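You operate a simulated robot arm through the tools that you are given. There is no shell and no other tool.

The job below is to be done with a simulated robot arm. You get a single attempt, and the scene is never put back.

## Task
Stop and lock off: isolator off and locked, supply switch to 0, red tag in the tag pocket.
Fine: press stop; the four lamps go dark before the isolator is turned.

The check looks at the end state, three seconds after you hand in, the way a careful person would. Anything else that was tipped, shoved, dropped, spilled or broken makes it a failure.

## Robot
A 7-joint arm with a three-finger gripper, fixed in place. Base frame: the origin is at the foot of the arm, x ahead of it, y to its left, z up. Readings come in cm, rad, newtons and seconds.
Its first joint turns from -2.897 to 2.897 rad. Payload 2.69 kg.
The tool frame sits at the grasp point between the pads (the TCP): z along the fingers, y along the line on which they close. The tips reach 3 cm beyond it. The gripper opens to 12.8 cm. The gripper's body begins 11.7 cm behind the TCP.
Orientation is that of the tool frame in the base frame, as a unit quaternion [w, x, y, z]. With the fingers straight down and closing along the base's y, the tool's x points along the base's -x, its y along +y and its z along -z.

## Interface
- The arm moves only by the tool nudge_tool. Its argument "motion" is a list of rows, each a list of 3 entries, a list of its own where there are three numbers: the shift along the base's x, y, z in cm, then the turn, a rotation vector about the base's x, y, z in rad, then the opening, from 0 (shut) to 1 (fully open). In form: [[[tx, ty, tz], [wx, wy, wz], fingers], ...]. A call has 1 to 20 rows; each row shifts and turns the commanded pose from where the row before left it. A row lasts 0.2 s, in which the tool goes at most 5 cm and 0.15 rad; a call with a longer step from one row to the next is refused whole, and so is a gripper value outside its range. Where a pose cannot be reached the arm comes as near as it can. A force on the tool above 40 N (or 10 N above the force at the start of the call, whichever is more), or a blocked arm, ends the call early, and 0.2 s more pass. Each finger halts on what it meets, pressing with about 20 N; the grip force reading is that of the motor and also rises with nothing between the fingers. The clock runs only during rows and for 0.2 s after the last one: add rows that do not move to give the fingers time. It gives the time, the measured TCP pose, the force on the tool (base axes), the opening and the grip force at its end, in the units of the frame above (readings bear some noise), with the torque about the TCP (base axes, N m) and any sound that the robot's microphone picked up.
- Cameras (640 x 400 px; columns grow to the right, rows downward): "scene" is fixed at [21.9, -65.1, 161.96]; the picture's right is [0.74, -0.67, 0.00], its down [-0.38, -0.42, -0.82] and it looks along [0.55, 0.61, -0.57] (base axes); focal length 323 px, centre (320, 200). "wrist" rides on the gripper at [5.8, 5.4, -13.1] in the tool frame; the picture's right is [-0.68, 0.74, 0.00], its down [-0.62, -0.57, -0.55] and it looks along [-0.40, -0.37, 0.84] (tool axes); focal length 234 px, centre (320, 200). There is no depth. A picture from a camera that has moved, and an enlarged one, comes with that camera's place and axes in the base frame and with its lens.
- camera(camera): a new picture of that camera. No time passes.
- move_column(by): slides the trunk up (or, below 0, down) by that many cm; the arm rides with it, the base frame stays. It gives what a move gives, with no picture.
- inspect(camera, box): a new picture of the part [left, top, right, bottom] of that camera's present view, enlarged. No time passes.
- hand_in(): hands the job in; it is judged then, once.

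Nothing tells you positions but the pictures and the camera data. Unless the task says otherwise, let go and move clear before handing in.

The tools are called after "Request:" by a JSON object that holds its "api" and its "payload". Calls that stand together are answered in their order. nudge_tool: Moves the arm, as the interface text tells. Its arguments: {"type":"object","properties":{"motion":{"type":"array","items":{"type":"array"}}},"required":["motion"]} The other tools are called the same way: move_column (by) slides the trunk up or down; camera (camera) takes a picture; inspect (camera, box) takes an enlarged picture of a part of a camera's view; hand_in () hands the job in.

At the start:

```text
clock: 0.0
position: [47.94, -6.06, 139.48]
tcp_rot: [0.0, 0.0, 1.0, 0.0]
contact_force: [0.1, 0.1, -0.7]
torque: [0.04, 0.01, 0.0]
finger_gap: 12.8
grip_force: 0.0
trunk travel left (down, up): [-15.0, 20.0]
```

scene: 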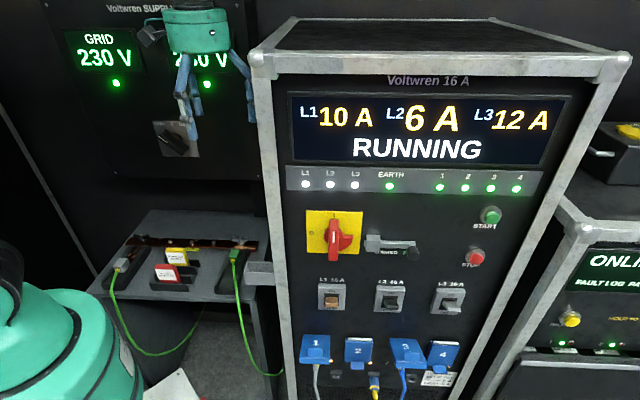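
wrist: 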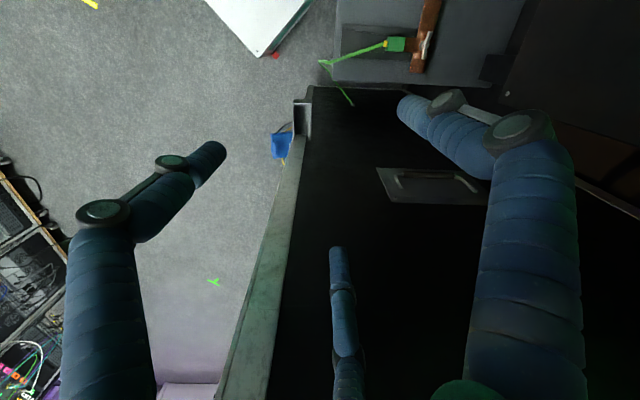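

I see a rack panel with a red isolator on a yellow plate, a stop button, a padlock-like lever, and on the left a shelf with red and yellow tags and a supply panel with a switch. I'll look closer before moving.

Request:
{"api": "inspect", "payload": {"camera": "scene", "box": [280, 160, 540, 330]}}

Request:
{"api": "inspect", "payload": {"camera": "scene", "box": [60, 0, 300, 150]}}

Request:
{"api": "inspect", "payload": {"camera": "scene", "box": [80, 190, 300, 330]}}

Request:
{"api": "inspect", "payload": {"camera": "scene", "box": [280, 280, 500, 400]}}

```text
2.35 times, centred on (410, 245) of scene
camera zoom: at [21.9, -65.1, 161.96], right [0.74, -0.67, 0.0], down [-0.38, -0.42, -0.82], along [0.55, 0.61, -0.57], focal length 760 px, centre (108, 94)
```

zoom: 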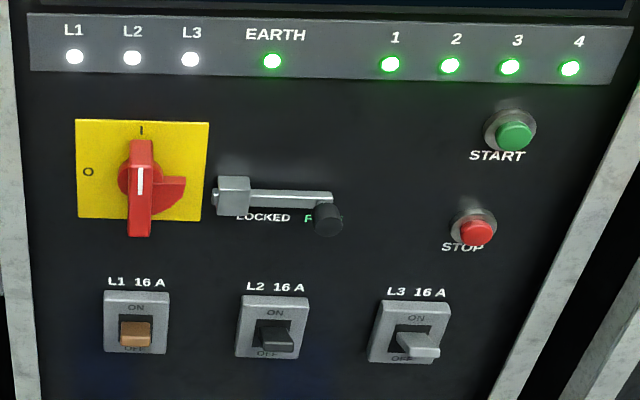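

```text
2.67 times, centred on (180, 75) of scene
camera zoom: at [21.9, -65.1, 161.96], right [0.74, -0.67, 0.0], down [-0.38, -0.42, -0.82], along [0.55, 0.61, -0.57], focal length 861 px, centre (693, 533)
```

zoom: 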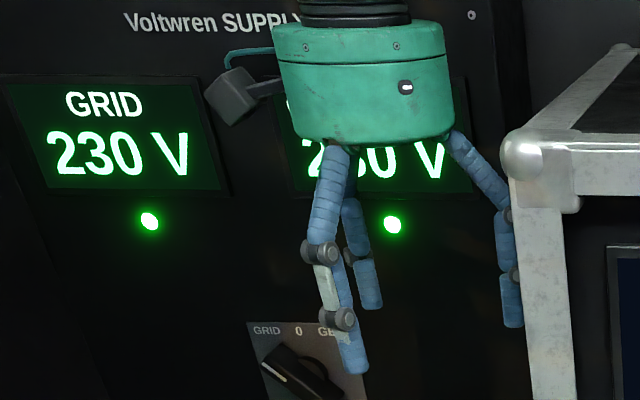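

```text
2.86 times, centred on (190, 260) of scene
camera zoom: at [21.9, -65.1, 161.96], right [0.74, -0.67, 0.0], down [-0.38, -0.42, -0.82], along [0.55, 0.61, -0.57], focal length 923 px, centre (691, 29)
```

zoom: 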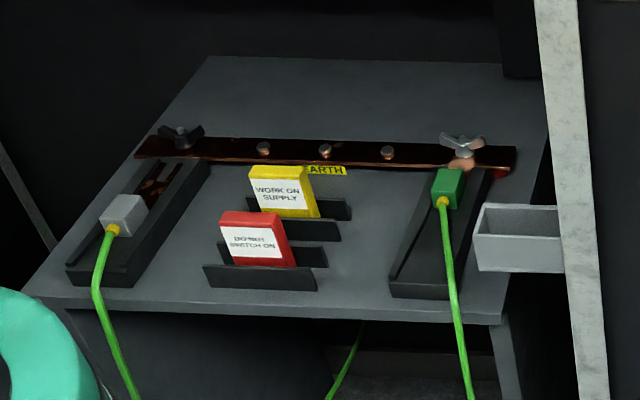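

```text
2.91 times, centred on (390, 340) of scene
camera zoom: at [21.9, -65.1, 161.96], right [0.74, -0.67, 0.0], down [-0.38, -0.42, -0.82], along [0.55, 0.61, -0.57], focal length 940 px, centre (116, -207)
```

zoom: 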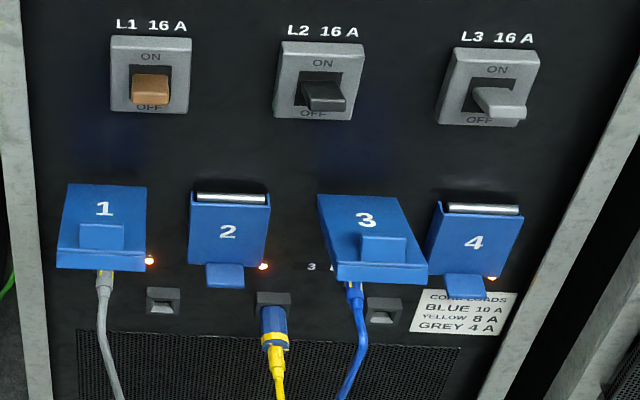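

The gripper is to the left of the rack's side. I estimate the panel lies on the plane x+y≈33, facing (-0.7,-0.7). I'll back off in front of the panel first, keeping clear of the rack.

Request:
{"api": "nudge_tool", "payload": {"motion": [[[-3.5, -3.5, 0], [0, 0, 0], 1], [[-3.5, -3.5, 0], [0, 0, 0], 1], [[-3.5, -3.5, 0], [0, 0, 0], 1], [[-3.5, -3.5, 0], [0, 0, 0], 1], [[-3.5, -3.5, 0], [0, 0, 0], 1]]}}

Request:
{"api": "camera", "payload": {"camera": "scene"}}

Request:
{"api": "camera", "payload": {"camera": "wrist"}}

```text
clock: 1.2
position: [30.52, -23.32, 139.44]
tcp_rot: [0.0, 0.0, 1.0, 0.0]
contact_force: [-0.1, -0.9, -0.4]
torque: [-0.01, -0.03, -0.01]
finger_gap: 12.81
grip_force: 0.1
trunk travel left (down, up): [-15.0, 20.0]
```

```text
taken
```

scene: 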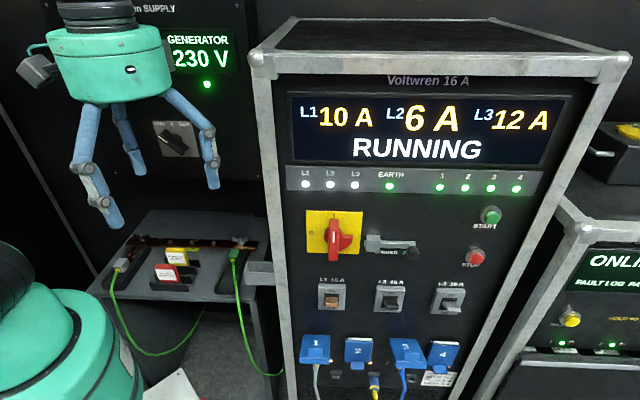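

```text
taken
camera wrist: at [24.71, -18.03, 152.61], right [0.68, 0.74, 0.0], down [0.62, -0.56, 0.55], along [0.4, -0.37, -0.84], focal length 234 px, centre (320, 200)
```

wrist: 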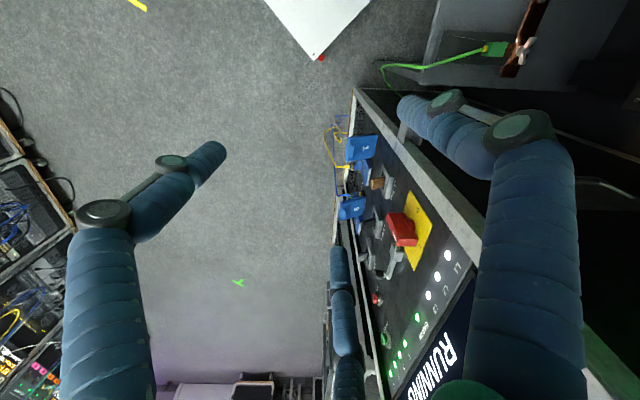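

The arm moved cleanly and the whole panel is now in view. Next I'll turn the tool to point into the panel while moving in front of it, staying about 25 cm off.

Request:
{"api": "nudge_tool", "payload": {"motion": [[[1.08, -2.38, -2.2], [0.101, -0.101, 0], 1], [[1.08, -2.38, -2.2], [0.101, -0.101, 0], 1], [[1.08, -2.38, -2.2], [0.101, -0.101, 0], 1], [[1.08, -2.38, -2.2], [0.101, -0.101, 0], 1], [[1.08, -2.38, -2.2], [0.101, -0.101, 0], 1], [[1.08, -2.38, -2.2], [0.101, -0.101, 0], 1], [[1.08, -2.38, -2.2], [0.101, -0.101, 0], 1], [[1.08, -2.38, -2.2], [0.101, -0.101, 0], 1], [[1.08, -2.38, -2.2], [0.101, -0.101, 0], 1], [[1.08, -2.38, -2.2], [0.101, -0.101, 0], 1], [[1.08, -2.38, -2.2], [0.101, -0.101, 0], 1]]}}

Request:
{"api": "camera", "payload": {"camera": "scene"}}

Request:
{"api": "camera", "payload": {"camera": "wrist"}}

```text
clock: 3.6
position: [42.44, -49.91, 115.54]
tcp_rot: [0.501, 0.0, 0.706, 0.501]
contact_force: [0.2, -0.1, 0.5]
torque: [-0.05, 0.03, -0.03]
finger_gap: 12.81
grip_force: 0.0
trunk travel left (down, up): [-15.0, 20.0]
```

```text
taken
```

scene: 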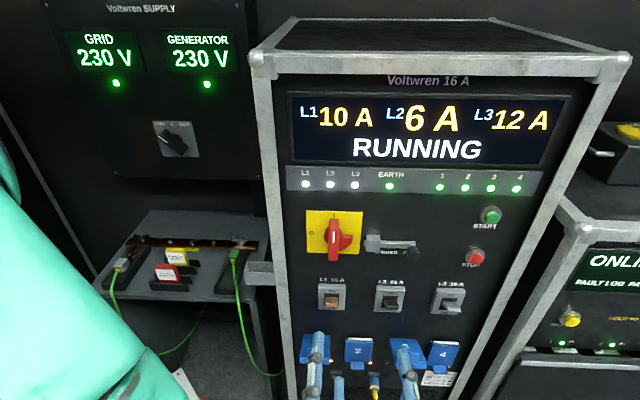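

```text
taken
camera wrist: at [27.54, -53.54, 115.15], right [-0.03, 0.03, 1.0], down [0.2, -0.98, 0.04], along [0.98, 0.2, 0.03], focal length 234 px, centre (320, 200)
```

wrist: 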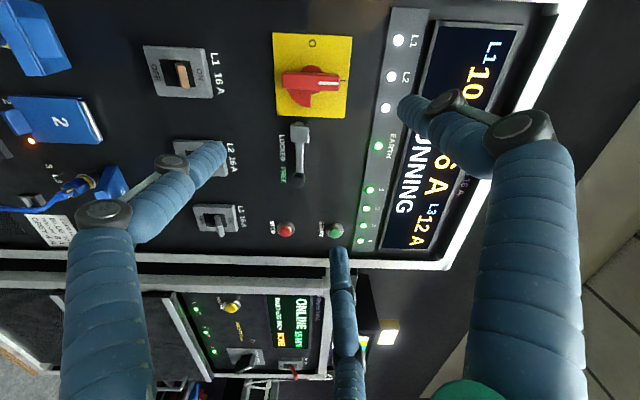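

The isolator and stop button show clearly from both cameras. Triangulating gives the panel at about w=(x+y)/√2≈25.6, and the stop cap at u=(x−y)/√2≈94.3, w≈24.3, z≈109. I'll close the fingers, tilt the tool to the right and move in front of the stop button.

Request:
{"api": "nudge_tool", "payload": {"motion": [[[2.737, -2.737, -0.93], [0, 0, -0.1], 0], [[2.737, -2.737, -0.93], [0, 0, -0.1], 0], [[2.737, -2.737, -0.93], [0, 0, -0.1], 0], [[2.737, -2.737, -0.93], [0, 0, -0.1], 0], [[2.737, -2.737, -0.93], [0, 0, -0.1], 0], [[2.737, -2.737, -0.93], [0, 0, -0.1], 0], [[2.737, -2.737, -0.93], [0, 0, -0.1], 0], [[0, 0, 0], [0, 0, 0], 0]]}}

Request:
{"api": "camera", "payload": {"camera": "scene"}}

Request:
{"api": "camera", "payload": {"camera": "wrist"}}

```text
clock: 5.4
position: [61.8, -68.82, 108.79]
tcp_rot: [0.641, 0.243, 0.663, 0.299]
contact_force: [-0.4, -0.3, 0.2]
torque: [0.02, -0.03, 0.03]
finger_gap: 0.24
grip_force: 20.2
trunk travel left (down, up): [-15.0, 20.0]
```

```text
taken
```

scene: 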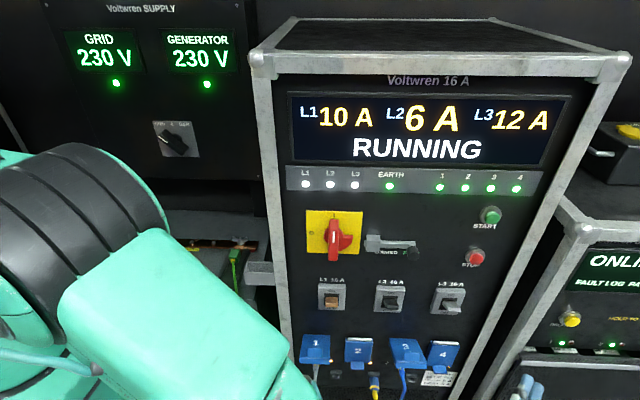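

```text
taken
camera wrist: at [47.95, -62.04, 108.55], right [0.0, 0.04, 1.0], down [-0.48, -0.88, 0.04], along [0.88, -0.48, 0.02], focal length 234 px, centre (320, 200)
```

wrist: 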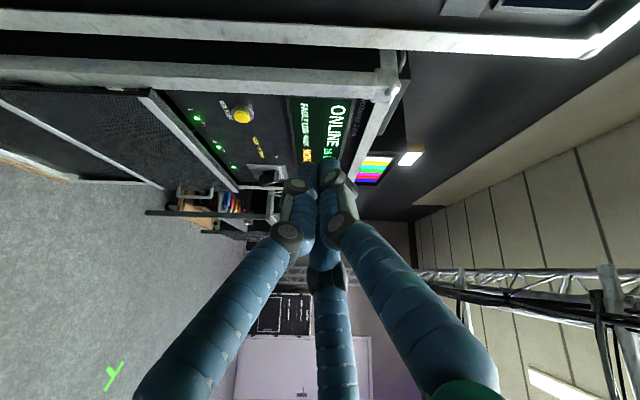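

The tool is in front of and to the left of the stop button at the right height, with the fingers closed. I'll advance along the panel normal and stop about 4 cm short.

Request:
{"api": "nudge_tool", "payload": {"motion": [[[3.11, 3.11, 0], [0, 0, 0], 0], [[3.11, 3.11, 0], [0, 0, 0], 0], [[3.11, 3.11, 0.05], [0, 0, 0], 0], [[3.11, 3.11, 0.05], [0, 0, 0], 0], [[3.11, 3.11, 0.1], [0, 0, 0], 0], [[0, 0, 0], [0, 0, 0], 0]]}}

Request:
{"api": "inspect", "payload": {"camera": "scene", "box": [380, 160, 560, 290]}}

Request:
{"api": "camera", "payload": {"camera": "wrist"}}

```text
clock: 6.8
position: [77.45, -53.12, 108.82]
tcp_rot: [0.641, 0.242, 0.664, 0.299]
contact_force: [0.1, -0.1, 0.0]
torque: [-0.01, 0.0, 0.01]
finger_gap: 0.2
grip_force: 19.7
trunk travel left (down, up): [-15.0, 20.0]
```

```text
3.08 times, centred on (470, 225) of scene
camera zoom: at [21.9, -65.1, 161.96], right [0.74, -0.67, 0.0], down [-0.38, -0.42, -0.82], along [0.55, 0.61, -0.57], focal length 994 px, centre (-142, 123)
```

zoom: 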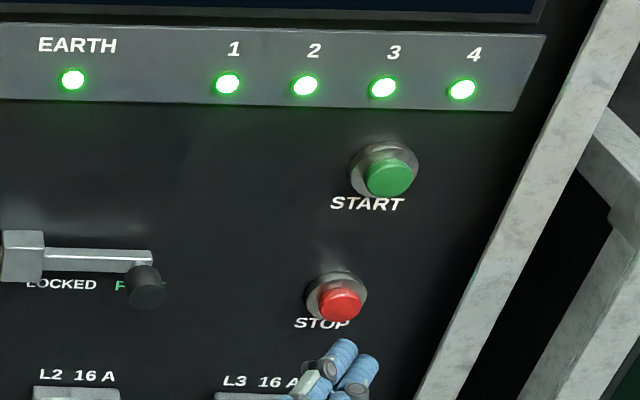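

```text
taken
camera wrist: at [63.58, -46.4, 108.59], right [0.0, 0.04, 1.0], down [-0.48, -0.88, 0.04], along [0.88, -0.47, 0.02], focal length 234 px, centre (320, 200)
```

wrist: 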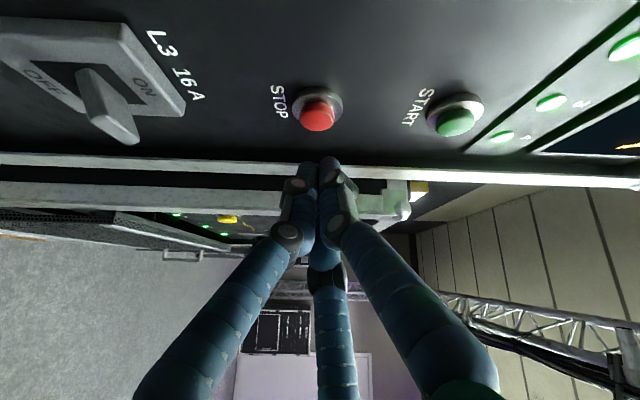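

The tip is about 5 cm in front of the stop cap and well below START. I'll trim slightly and advance until contact.

Request:
{"api": "nudge_tool", "payload": {"motion": [[[0.92, 0.5, -0.2], [0, 0, 0], 0], [[0.71, 0.71, -0.1], [0, 0, 0], 0], [[0.71, 0.71, 0], [0, 0, 0], 0], [[0.5, 0.5, 0], [0, 0, 0], 0], [[0, 0, 0], [0, 0, 0], 0]]}}

Request:
{"api": "camera", "payload": {"camera": "wrist"}}

Request:
{"api": "inspect", "payload": {"camera": "scene", "box": [380, 160, 560, 290]}}

```text
clock: 8.0
position: [80.08, -50.87, 108.63]
tcp_rot: [0.641, 0.241, 0.664, 0.299]
contact_force: [0.1, -0.5, -0.6]
torque: [-0.01, 0.0, 0.0]
finger_gap: 0.23
grip_force: 19.9
trunk travel left (down, up): [-15.0, 20.0]
```

```text
taken
camera wrist: at [66.23, -44.05, 108.34], right [0.0, 0.04, 1.0], down [-0.47, -0.88, 0.04], along [0.88, -0.47, 0.02], focal length 234 px, centre (320, 200)
```

wrist: 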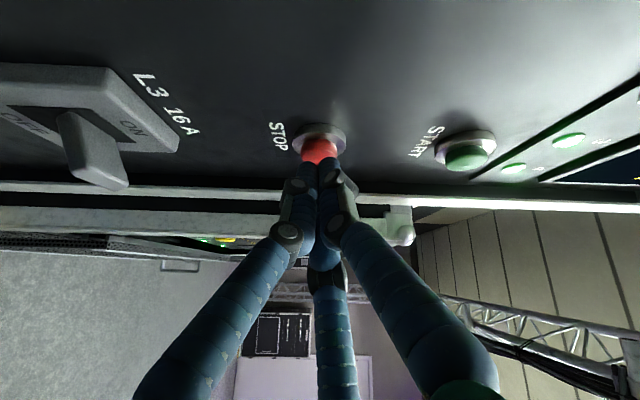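

```text
3.08 times, centred on (470, 225) of scene
camera zoom: at [21.9, -65.1, 161.96], right [0.74, -0.67, 0.0], down [-0.38, -0.42, -0.82], along [0.55, 0.61, -0.57], focal length 994 px, centre (-142, 123)
```

zoom: 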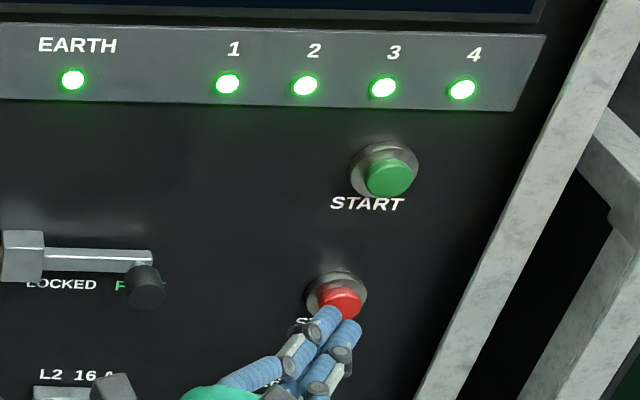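

The fingertips line up with the stop cap and are just short of it. I'll press in with small steps.

Request:
{"api": "nudge_tool", "payload": {"motion": [[[0.35, 0.35, 0], [0, 0, 0], 0], [[0.35, 0.35, 0], [0, 0, 0], 0], [[0.35, 0.35, 0], [0, 0, 0], 0], [[0.35, 0.35, 0], [0, 0, 0], 0]]}}

Request:
{"api": "inspect", "payload": {"camera": "scene", "box": [280, 80, 560, 290]}}

```text
clock: 9.0
position: [81.03, -49.71, 108.78]
tcp_rot: [0.642, 0.243, 0.663, 0.298]
contact_force: [-33.2, -16.8, 0.2]
torque: [-0.1, 0.03, -0.08]
finger_gap: 0.61
grip_force: 31.1
trunk travel left (down, up): [-15.0, 20.0]
heard: click
```

```text
1.90 times, centred on (420, 185) of scene
camera zoom: at [21.9, -65.1, 161.96], right [0.74, -0.67, 0.0], down [-0.38, -0.42, -0.82], along [0.55, 0.61, -0.57], focal length 615 px, centre (130, 229)
```

zoom: 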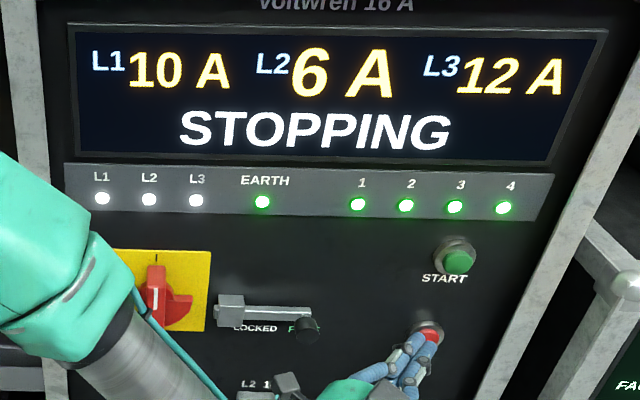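

A click was heard and the display shows STOPPING. I'll back straight off and watch the lamps.

Request:
{"api": "nudge_tool", "payload": {"motion": [[[-1.0, -1.0, 0], [0, 0, 0], 0], [[-3.11, -3.11, 0], [0, 0, 0], 0], [[-3.11, -3.11, 0], [0, 0, 0], 0], [[-3.11, -3.11, 0], [0, 0, 0], 0], [[-3.11, -3.11, 0], [0, 0, 0], 0], [[-3.11, -3.11, 0], [0, 0, 0], 0]]}}

Request:
{"api": "camera", "payload": {"camera": "scene"}}

```text
clock: 10.4
position: [64.81, -66.14, 108.63]
tcp_rot: [0.641, 0.243, 0.664, 0.298]
contact_force: [0.4, -0.1, -0.4]
torque: [-0.02, -0.03, -0.01]
finger_gap: 0.2
grip_force: 31.4
trunk travel left (down, up): [-15.0, 20.0]
```

```text
taken
```

scene: 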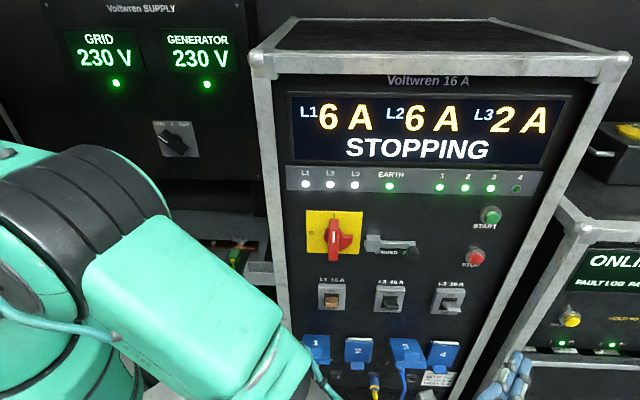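

The lamps are going out one by one; 4 is dark already. Meanwhile I'll bring the tool back in front of the isolator, square to the panel.

Request:
{"api": "nudge_tool", "payload": {"motion": [[[-3.03, 3.03, 0.79], [0, 0, 0.1], 0], [[-3.03, 3.03, 0.79], [0, 0, 0.1], 0], [[-3.03, 3.03, 0.79], [0, 0, 0.1], 0], [[-3.03, 3.03, 0.79], [0, 0, 0.1], 0], [[-3.03, 3.03, 0.79], [0, 0, 0.1], 0], [[-3.03, 3.03, 0.79], [0, 0, 0.1], 0], [[-3.1, 3.1, 0.79], [0, 0, 0.1], 0], [[0, 0, 0], [0, 0, 0], 0], [[0, 0, 0], [0, 0, 0], 0]]}}

Request:
{"api": "camera", "payload": {"camera": "scene"}}

Request:
{"api": "camera", "payload": {"camera": "wrist"}}

```text
clock: 12.4
position: [43.45, -44.79, 114.2]
tcp_rot: [0.501, -0.001, 0.706, 0.501]
contact_force: [0.1, 0.3, -0.4]
torque: [-0.03, -0.02, -0.01]
finger_gap: 0.2
grip_force: 31.6
trunk travel left (down, up): [-15.0, 20.0]
```

```text
taken
```

scene: 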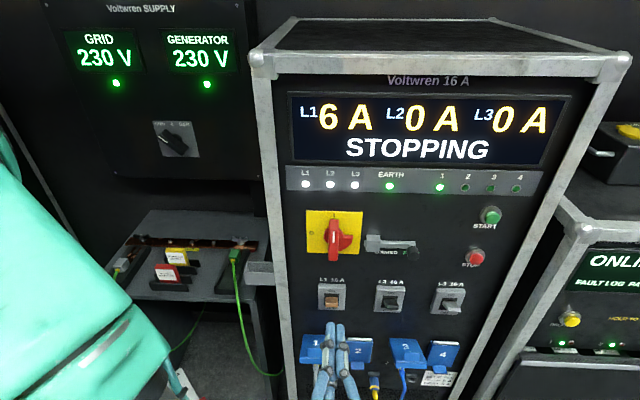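

```text
taken
camera wrist: at [28.64, -48.46, 113.98], right [-0.03, 0.03, 1.0], down [0.2, -0.98, 0.03], along [0.98, 0.2, 0.02], focal length 234 px, centre (320, 200)
```

wrist: 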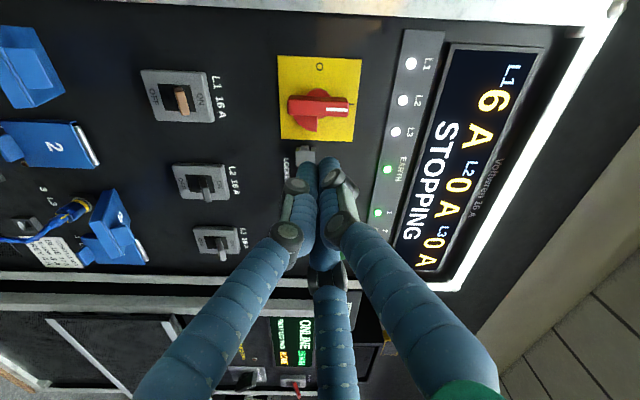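

Request:
{"api": "inspect", "payload": {"camera": "wrist", "box": [250, 40, 400, 134]}}

Request:
{"api": "inspect", "payload": {"camera": "scene", "box": [290, 200, 430, 287]}}

```text
4.26 times, centred on (325, 87) of wrist
camera zoom: at [28.64, -48.46, 113.98], right [-0.03, 0.03, 1.0], down [0.2, -0.98, 0.03], along [0.98, 0.2, 0.02], focal length 996 px, centre (299, 681)
```

zoom: 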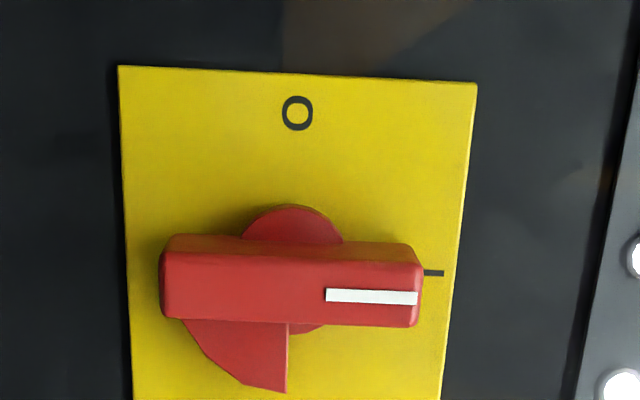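

```text
4.57 times, centred on (360, 244) of scene
camera zoom: at [21.9, -65.1, 161.96], right [0.74, -0.67, 0.0], down [-0.38, -0.42, -0.82], along [0.55, 0.61, -0.57], focal length 1476 px, centre (137, 1)
```

zoom: 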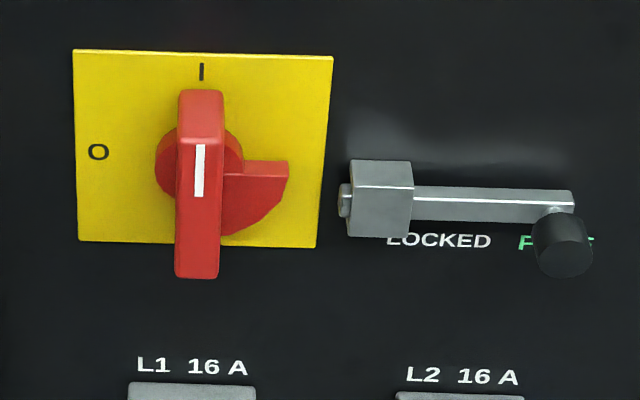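

Lamps 2–4 are dark and lamp 1 is still on. While it finishes, I'll set the gripper to a 6 cm gap and roll it so the fingers can straddle the red handle diagonally. The handle's centre is at u≈61.8, z≈114.1, with its front at w≈20.8.

Request:
{"api": "nudge_tool", "payload": {"motion": [[[-0.39, 0.39, 0], [0.0977, 0.0977, 0], 0.469], [[0, 0, 0], [0.0977, 0.0977, 0], 0.469], [[0, 0, 0], [0.0977, 0.0977, 0], 0.469], [[0, 0, 0], [0.0977, 0.0977, 0], 0.469], [[0, 0, 0], [0.0977, 0.0977, 0], 0.469], [[0, 0, 0], [0.0977, 0.0977, 0], 0.469], [[0, 0, 0], [0.0977, 0.0977, 0], 0.469], [[0, 0, 0], [0.0977, 0.0977, 0], 0.469], [[0, 0, 0], [0.0977, 0.0977, 0], 0.469], [[0, 0, 0], [0.0977, 0.0977, 0], 0.469], [[0, 0, 0], [0.0977, 0.0977, 0], 0.469], [[0, 0, 0], [0.0977, 0.0977, 0], 0.469]]}}

Request:
{"api": "camera", "payload": {"camera": "scene"}}

Request:
{"api": "camera", "payload": {"camera": "wrist"}}

```text
clock: 15.0
position: [43.11, -44.43, 114.08]
tcp_rot: [-0.031, 0.522, 0.477, 0.706]
contact_force: [-1.0, 0.7, 0.0]
torque: [0.0, -0.01, 0.0]
finger_gap: 6.01
grip_force: 0.1
trunk travel left (down, up): [-15.0, 20.0]
```

```text
taken
```

scene: 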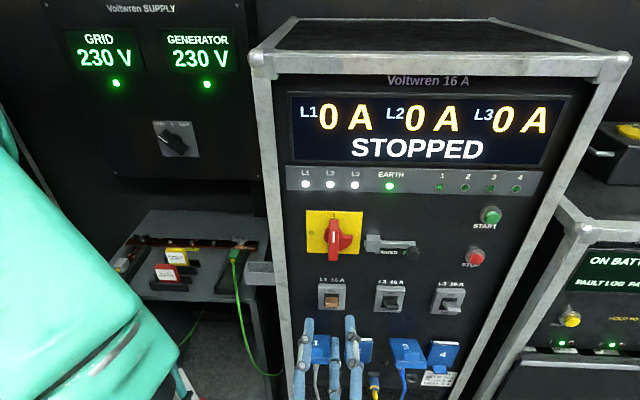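

```text
taken
camera wrist: at [34.11, -53.95, 122.19], right [0.71, -0.71, -0.05], down [-0.42, -0.36, -0.84], along [0.57, 0.61, -0.55], focal length 234 px, centre (320, 200)
```

wrist: 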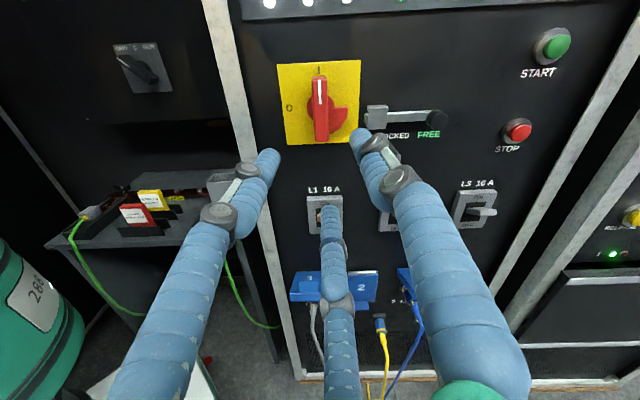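

The display reads STOPPED and all four outlet lamps are dark. I'll check the alignment closely, then use this upright view to locate the tag, pocket and supply switch too.

Request:
{"api": "inspect", "payload": {"camera": "wrist", "box": [260, 50, 460, 175]}}

Request:
{"api": "inspect", "payload": {"camera": "wrist", "box": [40, 20, 260, 260]}}

Request:
{"api": "inspect", "payload": {"camera": "scene", "box": [400, 150, 640, 330]}}

```text
3.20 times, centred on (360, 112) of wrist
camera zoom: at [34.11, -53.95, 122.19], right [0.71, -0.71, -0.05], down [-0.42, -0.36, -0.84], along [0.57, 0.61, -0.55], focal length 749 px, centre (192, 480)
```

zoom: 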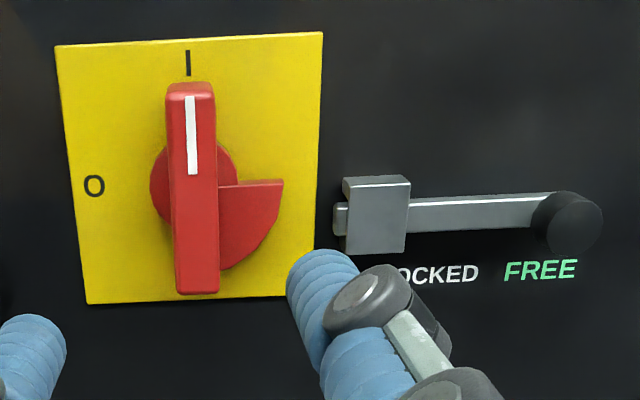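

```text
1.67 times, centred on (150, 140) of wrist
camera zoom: at [34.11, -53.95, 122.19], right [0.71, -0.71, -0.05], down [-0.42, -0.36, -0.84], along [0.57, 0.61, -0.55], focal length 390 px, centre (603, 300)
```

zoom: 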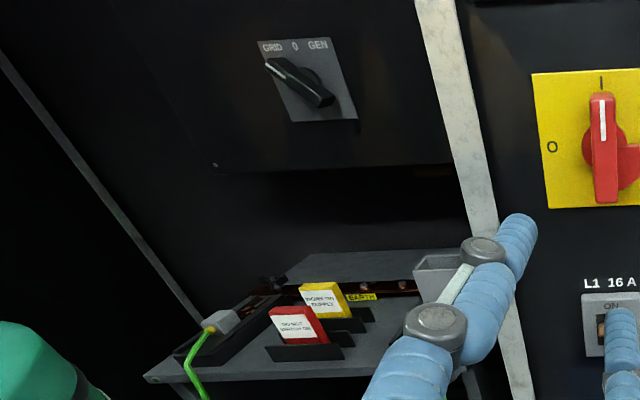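

```text
2.22 times, centred on (520, 240) of scene
camera zoom: at [21.9, -65.1, 161.96], right [0.74, -0.67, 0.0], down [-0.38, -0.42, -0.82], along [0.55, 0.61, -0.57], focal length 718 px, centre (-124, 111)
```

zoom: 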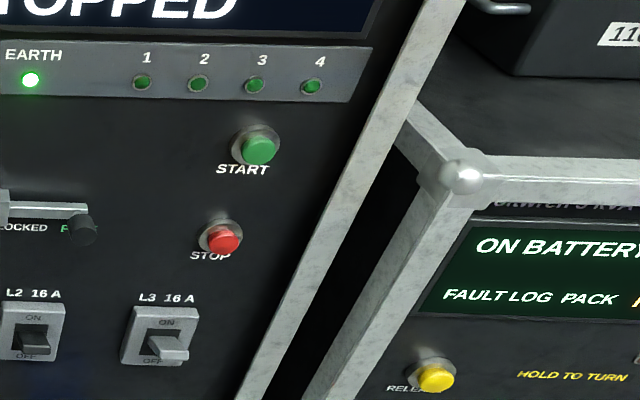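

The alignment checks out: the TCP is at u≈61.9, z≈114.1, on the handle's centre. I'll advance so the fingertips straddle the bar without touching it.

Request:
{"api": "nudge_tool", "payload": {"motion": [[[3.11, 3.11, 0], [0, 0, 0], 0.469], [[3.11, 3.11, 0], [0, 0, 0], 0.469], [[3.11, 3.11, 0], [0, 0, 0], 0.469], [[3.11, 3.11, 0], [0, 0, 0], 0.469], [[0.9, 0.9, 0.05], [0, 0, 0], 0.469], [[0, 0, 0], [0, 0, 0], 0.469]]}}

Request:
{"api": "camera", "payload": {"camera": "wrist"}}

Request:
{"api": "inspect", "payload": {"camera": "scene", "box": [280, 190, 440, 290]}}

```text
clock: 16.4
position: [56.55, -31.05, 114.35]
tcp_rot: [-0.03, 0.522, 0.477, 0.706]
contact_force: [0.3, -0.2, 0.6]
torque: [0.03, 0.0, 0.0]
finger_gap: 5.97
grip_force: 0.0
trunk travel left (down, up): [-15.0, 20.0]
```

```text
taken
camera wrist: at [47.62, -40.61, 122.24], right [0.71, -0.71, -0.05], down [-0.42, -0.36, -0.83], along [0.57, 0.61, -0.55], focal length 234 px, centre (320, 200)
```

wrist: 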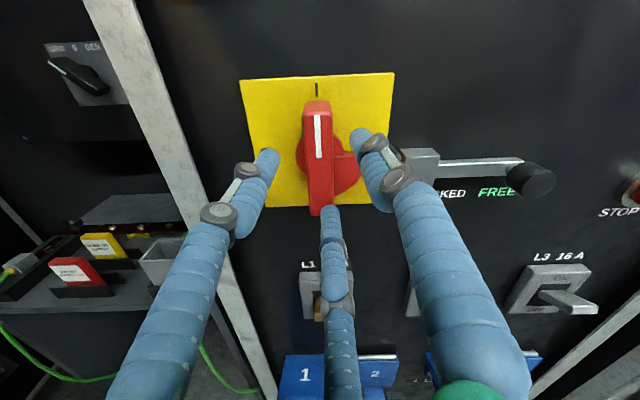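

```text
4.00 times, centred on (360, 240) of scene
camera zoom: at [21.9, -65.1, 161.96], right [0.74, -0.67, 0.0], down [-0.38, -0.42, -0.82], along [0.55, 0.61, -0.57], focal length 1292 px, centre (160, 40)
```

zoom: 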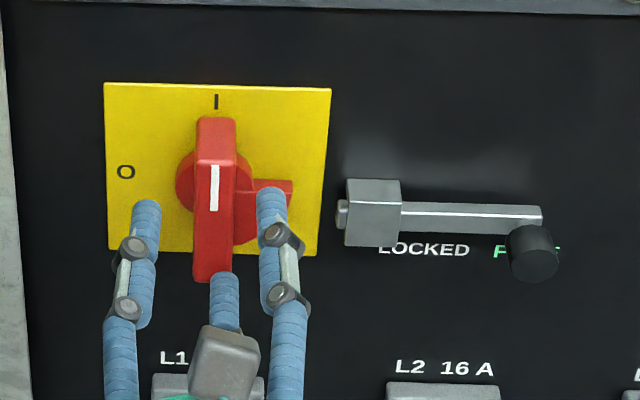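

The fingertips are right at the handle's front edge on either side. I'll go 1.8 cm deeper before turning.

Request:
{"api": "nudge_tool", "payload": {"motion": [[[0.42, 0.42, 0], [0, 0, 0], 0.469], [[0.42, 0.42, 0], [0, 0, 0], 0.469], [[0.42, 0.42, 0], [0, 0, 0], 0.469], [[0, 0, 0], [0, 0, 0], 0.469]]}}

Request:
{"api": "inspect", "payload": {"camera": "scene", "box": [280, 190, 440, 290]}}

Request:
{"api": "inspect", "payload": {"camera": "wrist", "box": [220, 60, 420, 230]}}

```text
clock: 17.0
position: [56.8, -30.76, 114.16]
tcp_rot: [-0.029, 0.523, 0.476, 0.707]
contact_force: [-20.7, -15.2, -1.9]
torque: [-0.85, 0.8, -0.09]
finger_gap: 6.38
grip_force: 2.2
trunk travel left (down, up): [-15.0, 20.0]
stopped in row 3: the force on the tool passed its limit at 52 N (the readings are from after the stop); the commanded pose is now the measured one
```

```text
4.00 times, centred on (360, 240) of scene
camera zoom: at [21.9, -65.1, 161.96], right [0.74, -0.67, 0.0], down [-0.38, -0.42, -0.82], along [0.55, 0.61, -0.57], focal length 1292 px, centre (160, 40)
```

zoom: 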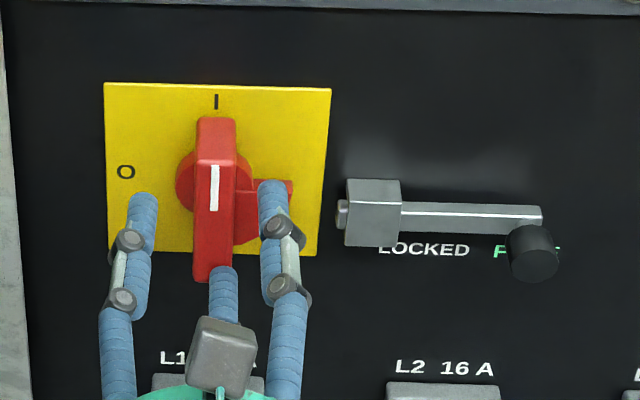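

```text
2.35 times, centred on (320, 145) of wrist
camera zoom: at [47.88, -40.2, 122.26], right [0.7, -0.71, -0.05], down [-0.42, -0.36, -0.83], along [0.58, 0.61, -0.55], focal length 551 px, centre (320, 329)
```

zoom: 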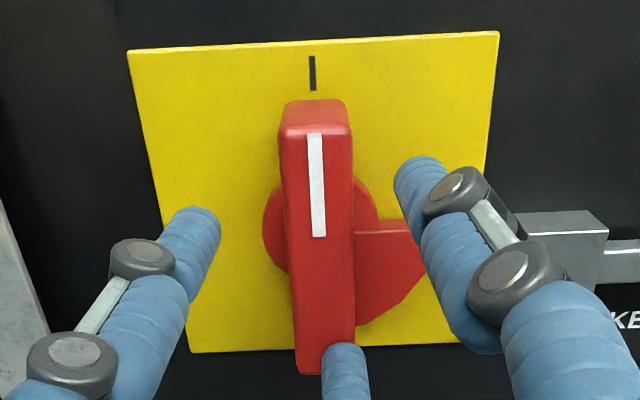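

The stop came from the lower third finger of the hand touching the bar's lower end; torque puts the contact about 4.5 cm below the TCP. Nothing moved. So I'll back off, close the hand, and push the top of the handle round from its right side with the closed fingertips.

Request:
{"api": "nudge_tool", "payload": {"motion": [[[-1.41, -1.41, 0], [0, 0, 0], 0.469], [[-1.41, -1.41, 0], [0, 0, 0], 0.469], [[-1.0, -1.0, 0], [0, 0, 0], 0], [[0, 0, 0], [0, 0, 0], 0], [[0, 0, 0], [0, 0, 0], 0], [[1.1, -1.1, 1.6], [0, 0, 0], 0], [[1.1, -1.1, 1.6], [0, 0, 0], 0], [[0, 0, 0], [0, 0, 0], 0]]}}

Request:
{"api": "camera", "payload": {"camera": "wrist"}}

Request:
{"api": "inspect", "payload": {"camera": "scene", "box": [280, 190, 440, 290]}}

```text
clock: 18.8
position: [55.44, -36.74, 117.53]
tcp_rot: [-0.03, 0.523, 0.477, 0.706]
contact_force: [0.1, 1.0, 0.2]
torque: [-0.01, -0.02, 0.02]
finger_gap: 0.2
grip_force: 20.6
trunk travel left (down, up): [-15.0, 20.0]
```

```text
taken
camera wrist: at [46.42, -46.2, 125.51], right [0.7, -0.71, -0.05], down [-0.42, -0.36, -0.83], along [0.57, 0.61, -0.55], focal length 234 px, centre (320, 200)
```

wrist: 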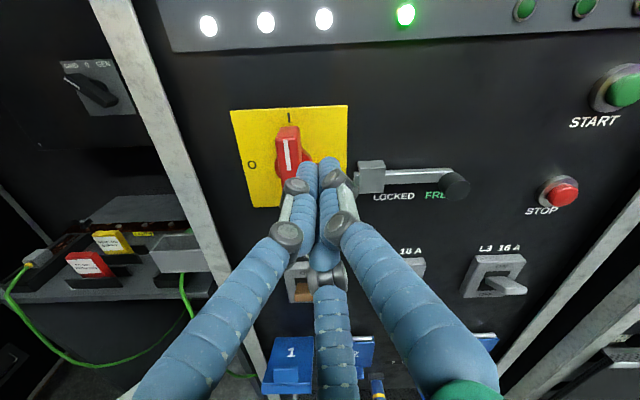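

```text
4.00 times, centred on (360, 240) of scene
camera zoom: at [21.9, -65.1, 161.96], right [0.74, -0.67, 0.0], down [-0.38, -0.42, -0.82], along [0.55, 0.61, -0.57], focal length 1292 px, centre (160, 40)
```

zoom: 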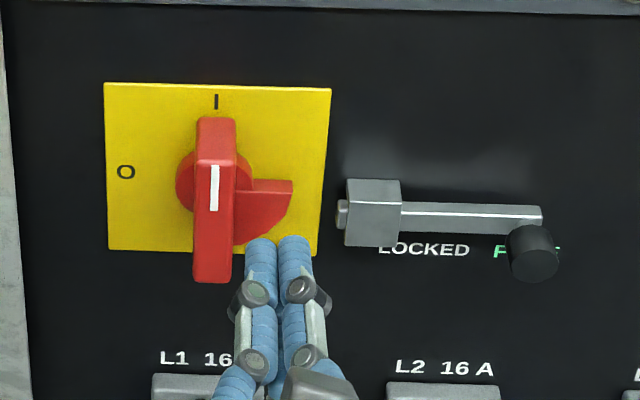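

The closed fingertips are just right of the bar's upper half. I'll advance alongside it to mid-depth.

Request:
{"api": "nudge_tool", "payload": {"motion": [[[1.41, 1.41, -0.1], [0, 0, 0], 0], [[1.41, 1.41, -0.1], [0, 0, 0], 0], [[1.06, 1.06, 0], [0, 0, 0], 0], [[0.71, 0.71, 0], [0, 0, 0], 0], [[0, 0, 0], [0, 0, 0], 0]]}}

Request:
{"api": "camera", "payload": {"camera": "wrist"}}

Request:
{"api": "inspect", "payload": {"camera": "scene", "box": [280, 190, 440, 290]}}

```text
clock: 20.0
position: [60.15, -32.02, 117.29]
tcp_rot: [-0.029, 0.522, 0.477, 0.706]
contact_force: [0.8, -0.5, -0.4]
torque: [-0.01, -0.01, -0.02]
finger_gap: 0.24
grip_force: 19.6
trunk travel left (down, up): [-15.0, 20.0]
```

```text
taken
camera wrist: at [51.05, -41.59, 125.28], right [0.7, -0.71, -0.05], down [-0.42, -0.36, -0.83], along [0.58, 0.61, -0.55], focal length 234 px, centre (320, 200)
```

wrist: 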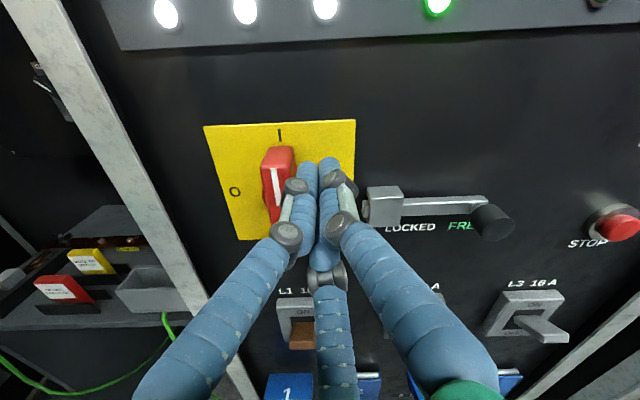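

```text
4.00 times, centred on (360, 240) of scene
camera zoom: at [21.9, -65.1, 161.96], right [0.74, -0.67, 0.0], down [-0.38, -0.42, -0.82], along [0.55, 0.61, -0.57], focal length 1292 px, centre (160, 40)
```

zoom: 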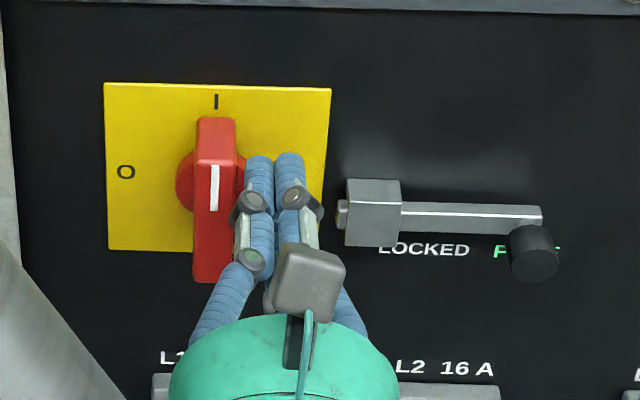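

There's no contact yet and the tips are at mid-depth. I'll push the top of the handle left along an arc for the first half of the turn.

Request:
{"api": "nudge_tool", "payload": {"motion": [[[-0.665, 0.665, 0], [0, 0, 0], 0], [[-0.622, 0.622, 0.489], [0, 0, 0], 0], [[-0.692, 0.692, 0.246], [0, 0, 0], 0], [[-0.713, 0.713, -0.017], [0, 0, 0], 0]]}}

Request:
{"api": "inspect", "payload": {"camera": "scene", "box": [280, 190, 440, 290]}}

Request:
{"api": "inspect", "payload": {"camera": "wrist", "box": [220, 60, 420, 230]}}

```text
clock: 21.0
position: [57.42, -29.33, 117.97]
tcp_rot: [-0.031, 0.523, 0.477, 0.706]
contact_force: [-0.3, 0.1, -0.8]
torque: [-0.01, 0.0, -0.02]
finger_gap: 0.26
grip_force: 20.1
trunk travel left (down, up): [-15.0, 20.0]
```

```text
4.00 times, centred on (360, 240) of scene
camera zoom: at [21.9, -65.1, 161.96], right [0.74, -0.67, 0.0], down [-0.38, -0.42, -0.82], along [0.55, 0.61, -0.57], focal length 1292 px, centre (160, 40)
```

zoom: 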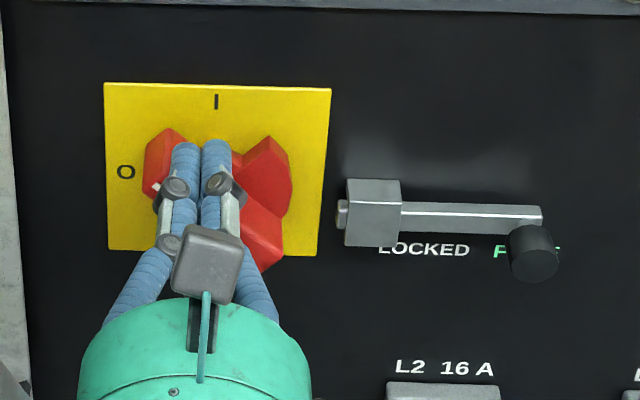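

```text
2.35 times, centred on (320, 145) of wrist
camera zoom: at [48.39, -38.81, 125.97], right [0.7, -0.71, -0.05], down [-0.42, -0.36, -0.83], along [0.58, 0.61, -0.55], focal length 551 px, centre (320, 329)
```

zoom: 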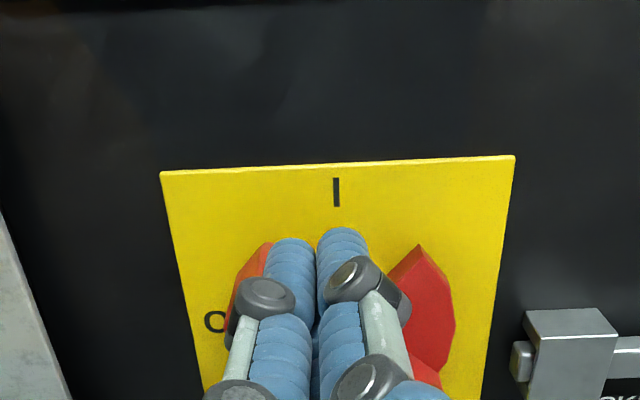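

The handle has turned about 45° smoothly. I'll continue along the arc to the O position.

Request:
{"api": "nudge_tool", "payload": {"motion": [[[-0.685, 0.685, -0.276], [0, 0, 0], 0], [[-0.611, 0.611, -0.518], [0, 0, 0], 0], [[-0.496, 0.496, -0.724], [0, 0, 0], 0]]}}

Request:
{"api": "inspect", "payload": {"camera": "scene", "box": [280, 190, 440, 290]}}

Request:
{"api": "inspect", "payload": {"camera": "wrist", "box": [220, 60, 420, 230]}}

```text
clock: 21.8
position: [55.74, -27.59, 116.81]
tcp_rot: [-0.028, 0.521, 0.477, 0.707]
contact_force: [11.1, -6.3, 30.9]
torque: [0.22, -0.51, -0.29]
finger_gap: 0.21
grip_force: 20.0
trunk travel left (down, up): [-15.0, 20.0]
```

```text
4.00 times, centred on (360, 240) of scene
camera zoom: at [21.9, -65.1, 161.96], right [0.74, -0.67, 0.0], down [-0.38, -0.42, -0.82], along [0.55, 0.61, -0.57], focal length 1292 px, centre (160, 40)
```

zoom: 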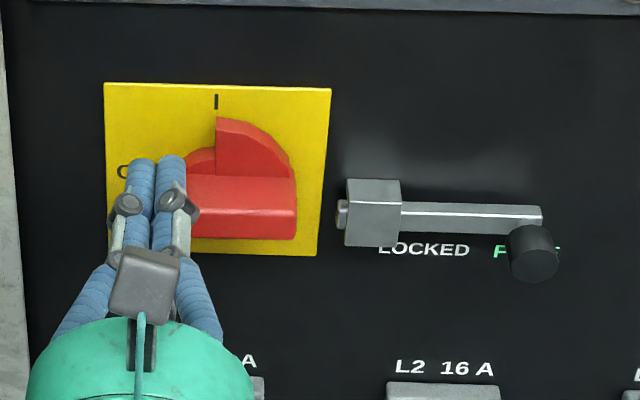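

```text
2.35 times, centred on (320, 145) of wrist
camera zoom: at [46.67, -37.11, 124.77], right [0.7, -0.71, -0.04], down [-0.41, -0.36, -0.84], along [0.58, 0.6, -0.55], focal length 551 px, centre (320, 329)
```

zoom: 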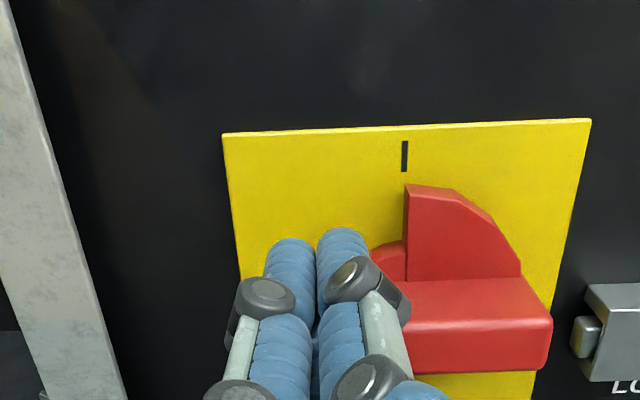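

The handle is horizontal at O and firmly on its stop. I'll lift off slightly, back away and confirm that it stays.

Request:
{"api": "nudge_tool", "payload": {"motion": [[[0, 0, 0.8], [0, 0, 0], 0], [[-2, -2, 0.3], [0, 0, 0], 0], [[-2.5, -2.5, 0], [0, 0, 0], 0], [[-2.5, -2.5, 0], [0, 0, 0], 0], [[0, 0, 0], [0, 0, 0], 0]]}}

Request:
{"api": "camera", "payload": {"camera": "scene"}}

Request:
{"api": "camera", "payload": {"camera": "wrist"}}

```text
clock: 23.0
position: [48.56, -34.32, 117.43]
tcp_rot: [-0.03, 0.523, 0.476, 0.706]
contact_force: [0.0, -0.9, -0.1]
torque: [-0.02, -0.02, 0.01]
finger_gap: 0.25
grip_force: 19.9
trunk travel left (down, up): [-15.0, 20.0]
```

```text
taken
```

scene: 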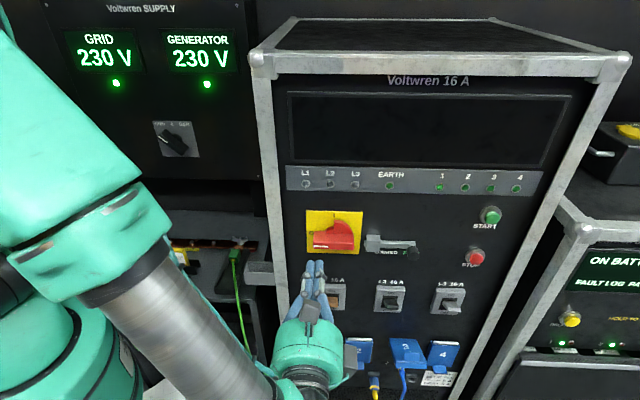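

```text
taken
camera wrist: at [39.53, -43.91, 125.52], right [0.7, -0.71, -0.05], down [-0.42, -0.36, -0.83], along [0.58, 0.61, -0.55], focal length 234 px, centre (320, 200)
```

wrist: 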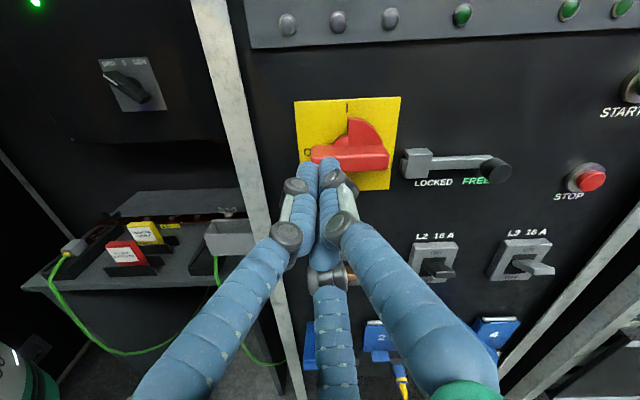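

The isolator is at O and the rack display and supply lamps are dark. Next is the lock slide: its black knob is at u≈79.2, z≈112.3, front at w≈21.5, and it must be pushed left to LOCKED. I'll move the closed fingers to its right side.

Request:
{"api": "nudge_tool", "payload": {"motion": [[[2.816, -2.816, -0.85], [0, 0, -0.05], 0], [[2.816, -2.816, -0.85], [0, 0, -0.05], 0], [[2.816, -2.816, -0.85], [0, 0, -0.05], 0], [[2.816, -2.816, -0.85], [0, 0, -0.05], 0], [[2.816, -2.816, -0.85], [0, 0, -0.05], 0], [[2.816, -2.816, -0.85], [0, 0, -0.05], 0], [[0, 0, 0], [0, 0, 0], 0]]}}

Request:
{"api": "camera", "payload": {"camera": "wrist"}}

Request:
{"api": "inspect", "payload": {"camera": "scene", "box": [300, 190, 500, 315]}}

```text
clock: 24.6
position: [65.52, -51.37, 112.26]
tcp_rot: [0.076, 0.588, 0.394, 0.702]
contact_force: [-0.5, -0.1, -0.7]
torque: [0.02, -0.02, 0.06]
finger_gap: 0.23
grip_force: 20.0
trunk travel left (down, up): [-15.0, 20.0]
```

```text
taken
camera wrist: at [54.17, -57.71, 120.31], right [0.46, -0.89, -0.05], down [-0.51, -0.22, -0.83], along [0.73, 0.41, -0.55], focal length 234 px, centre (320, 200)
```

wrist: 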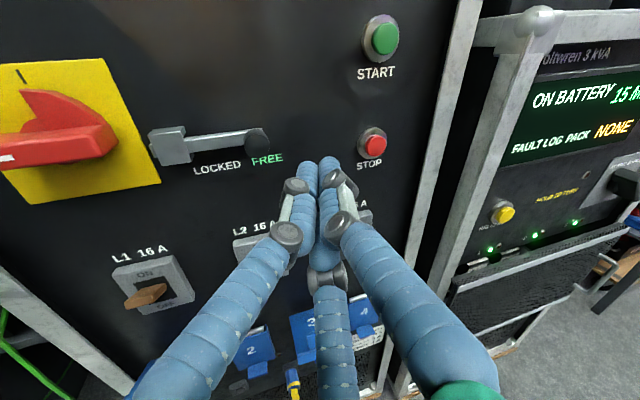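

```text
3.20 times, centred on (400, 252) of scene
camera zoom: at [21.9, -65.1, 161.96], right [0.74, -0.67, 0.0], down [-0.38, -0.42, -0.82], along [0.55, 0.61, -0.57], focal length 1034 px, centre (64, 32)
```

zoom: 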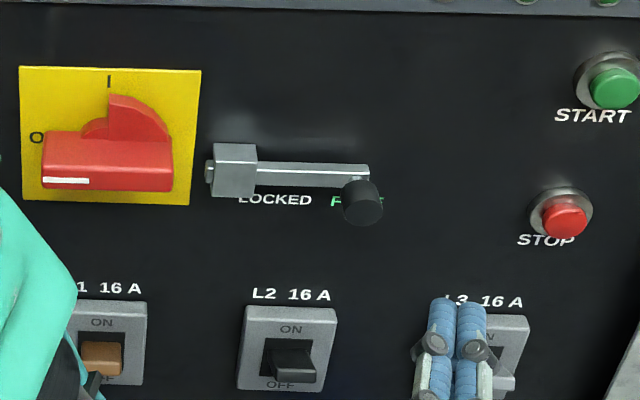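

The fingertips are to the right of the knob at the right height. I'll advance beside it.

Request:
{"api": "nudge_tool", "payload": {"motion": [[[2.12, 1.41, 0.05], [0, 0, 0], 0], [[1.77, 1.77, 0], [0, 0, 0], 0], [[1.77, 1.77, 0], [0, 0, 0], 0], [[1.77, 1.77, 0], [0, 0, 0], 0], [[0, 0, 0], [0, 0, 0], 0]]}}

Request:
{"api": "camera", "payload": {"camera": "wrist"}}

Request:
{"api": "inspect", "payload": {"camera": "scene", "box": [300, 190, 500, 315]}}

```text
clock: 25.8
position: [72.74, -44.57, 112.53]
tcp_rot: [0.077, 0.588, 0.394, 0.702]
contact_force: [0.3, -0.8, 0.8]
torque: [0.01, 0.01, 0.0]
finger_gap: 0.2
grip_force: 20.1
trunk travel left (down, up): [-15.0, 20.0]
```

```text
taken
camera wrist: at [61.47, -50.98, 120.55], right [0.46, -0.89, -0.05], down [-0.51, -0.22, -0.83], along [0.73, 0.41, -0.55], focal length 234 px, centre (320, 200)
```

wrist: 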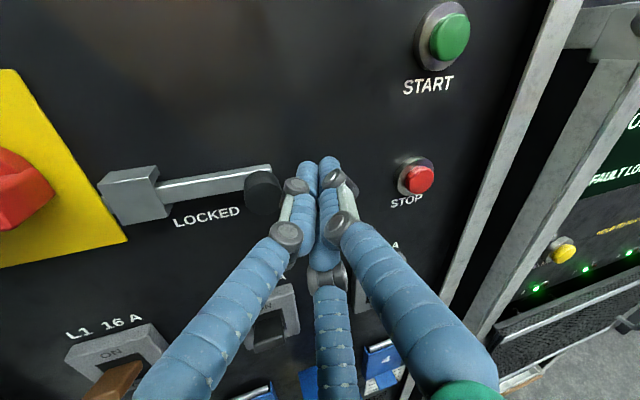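

```text
3.20 times, centred on (400, 252) of scene
camera zoom: at [21.9, -65.1, 161.96], right [0.74, -0.67, 0.0], down [-0.38, -0.42, -0.82], along [0.55, 0.61, -0.57], focal length 1034 px, centre (64, 32)
```

zoom: 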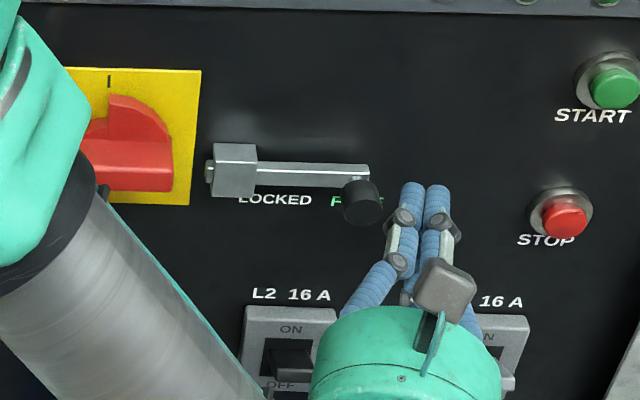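

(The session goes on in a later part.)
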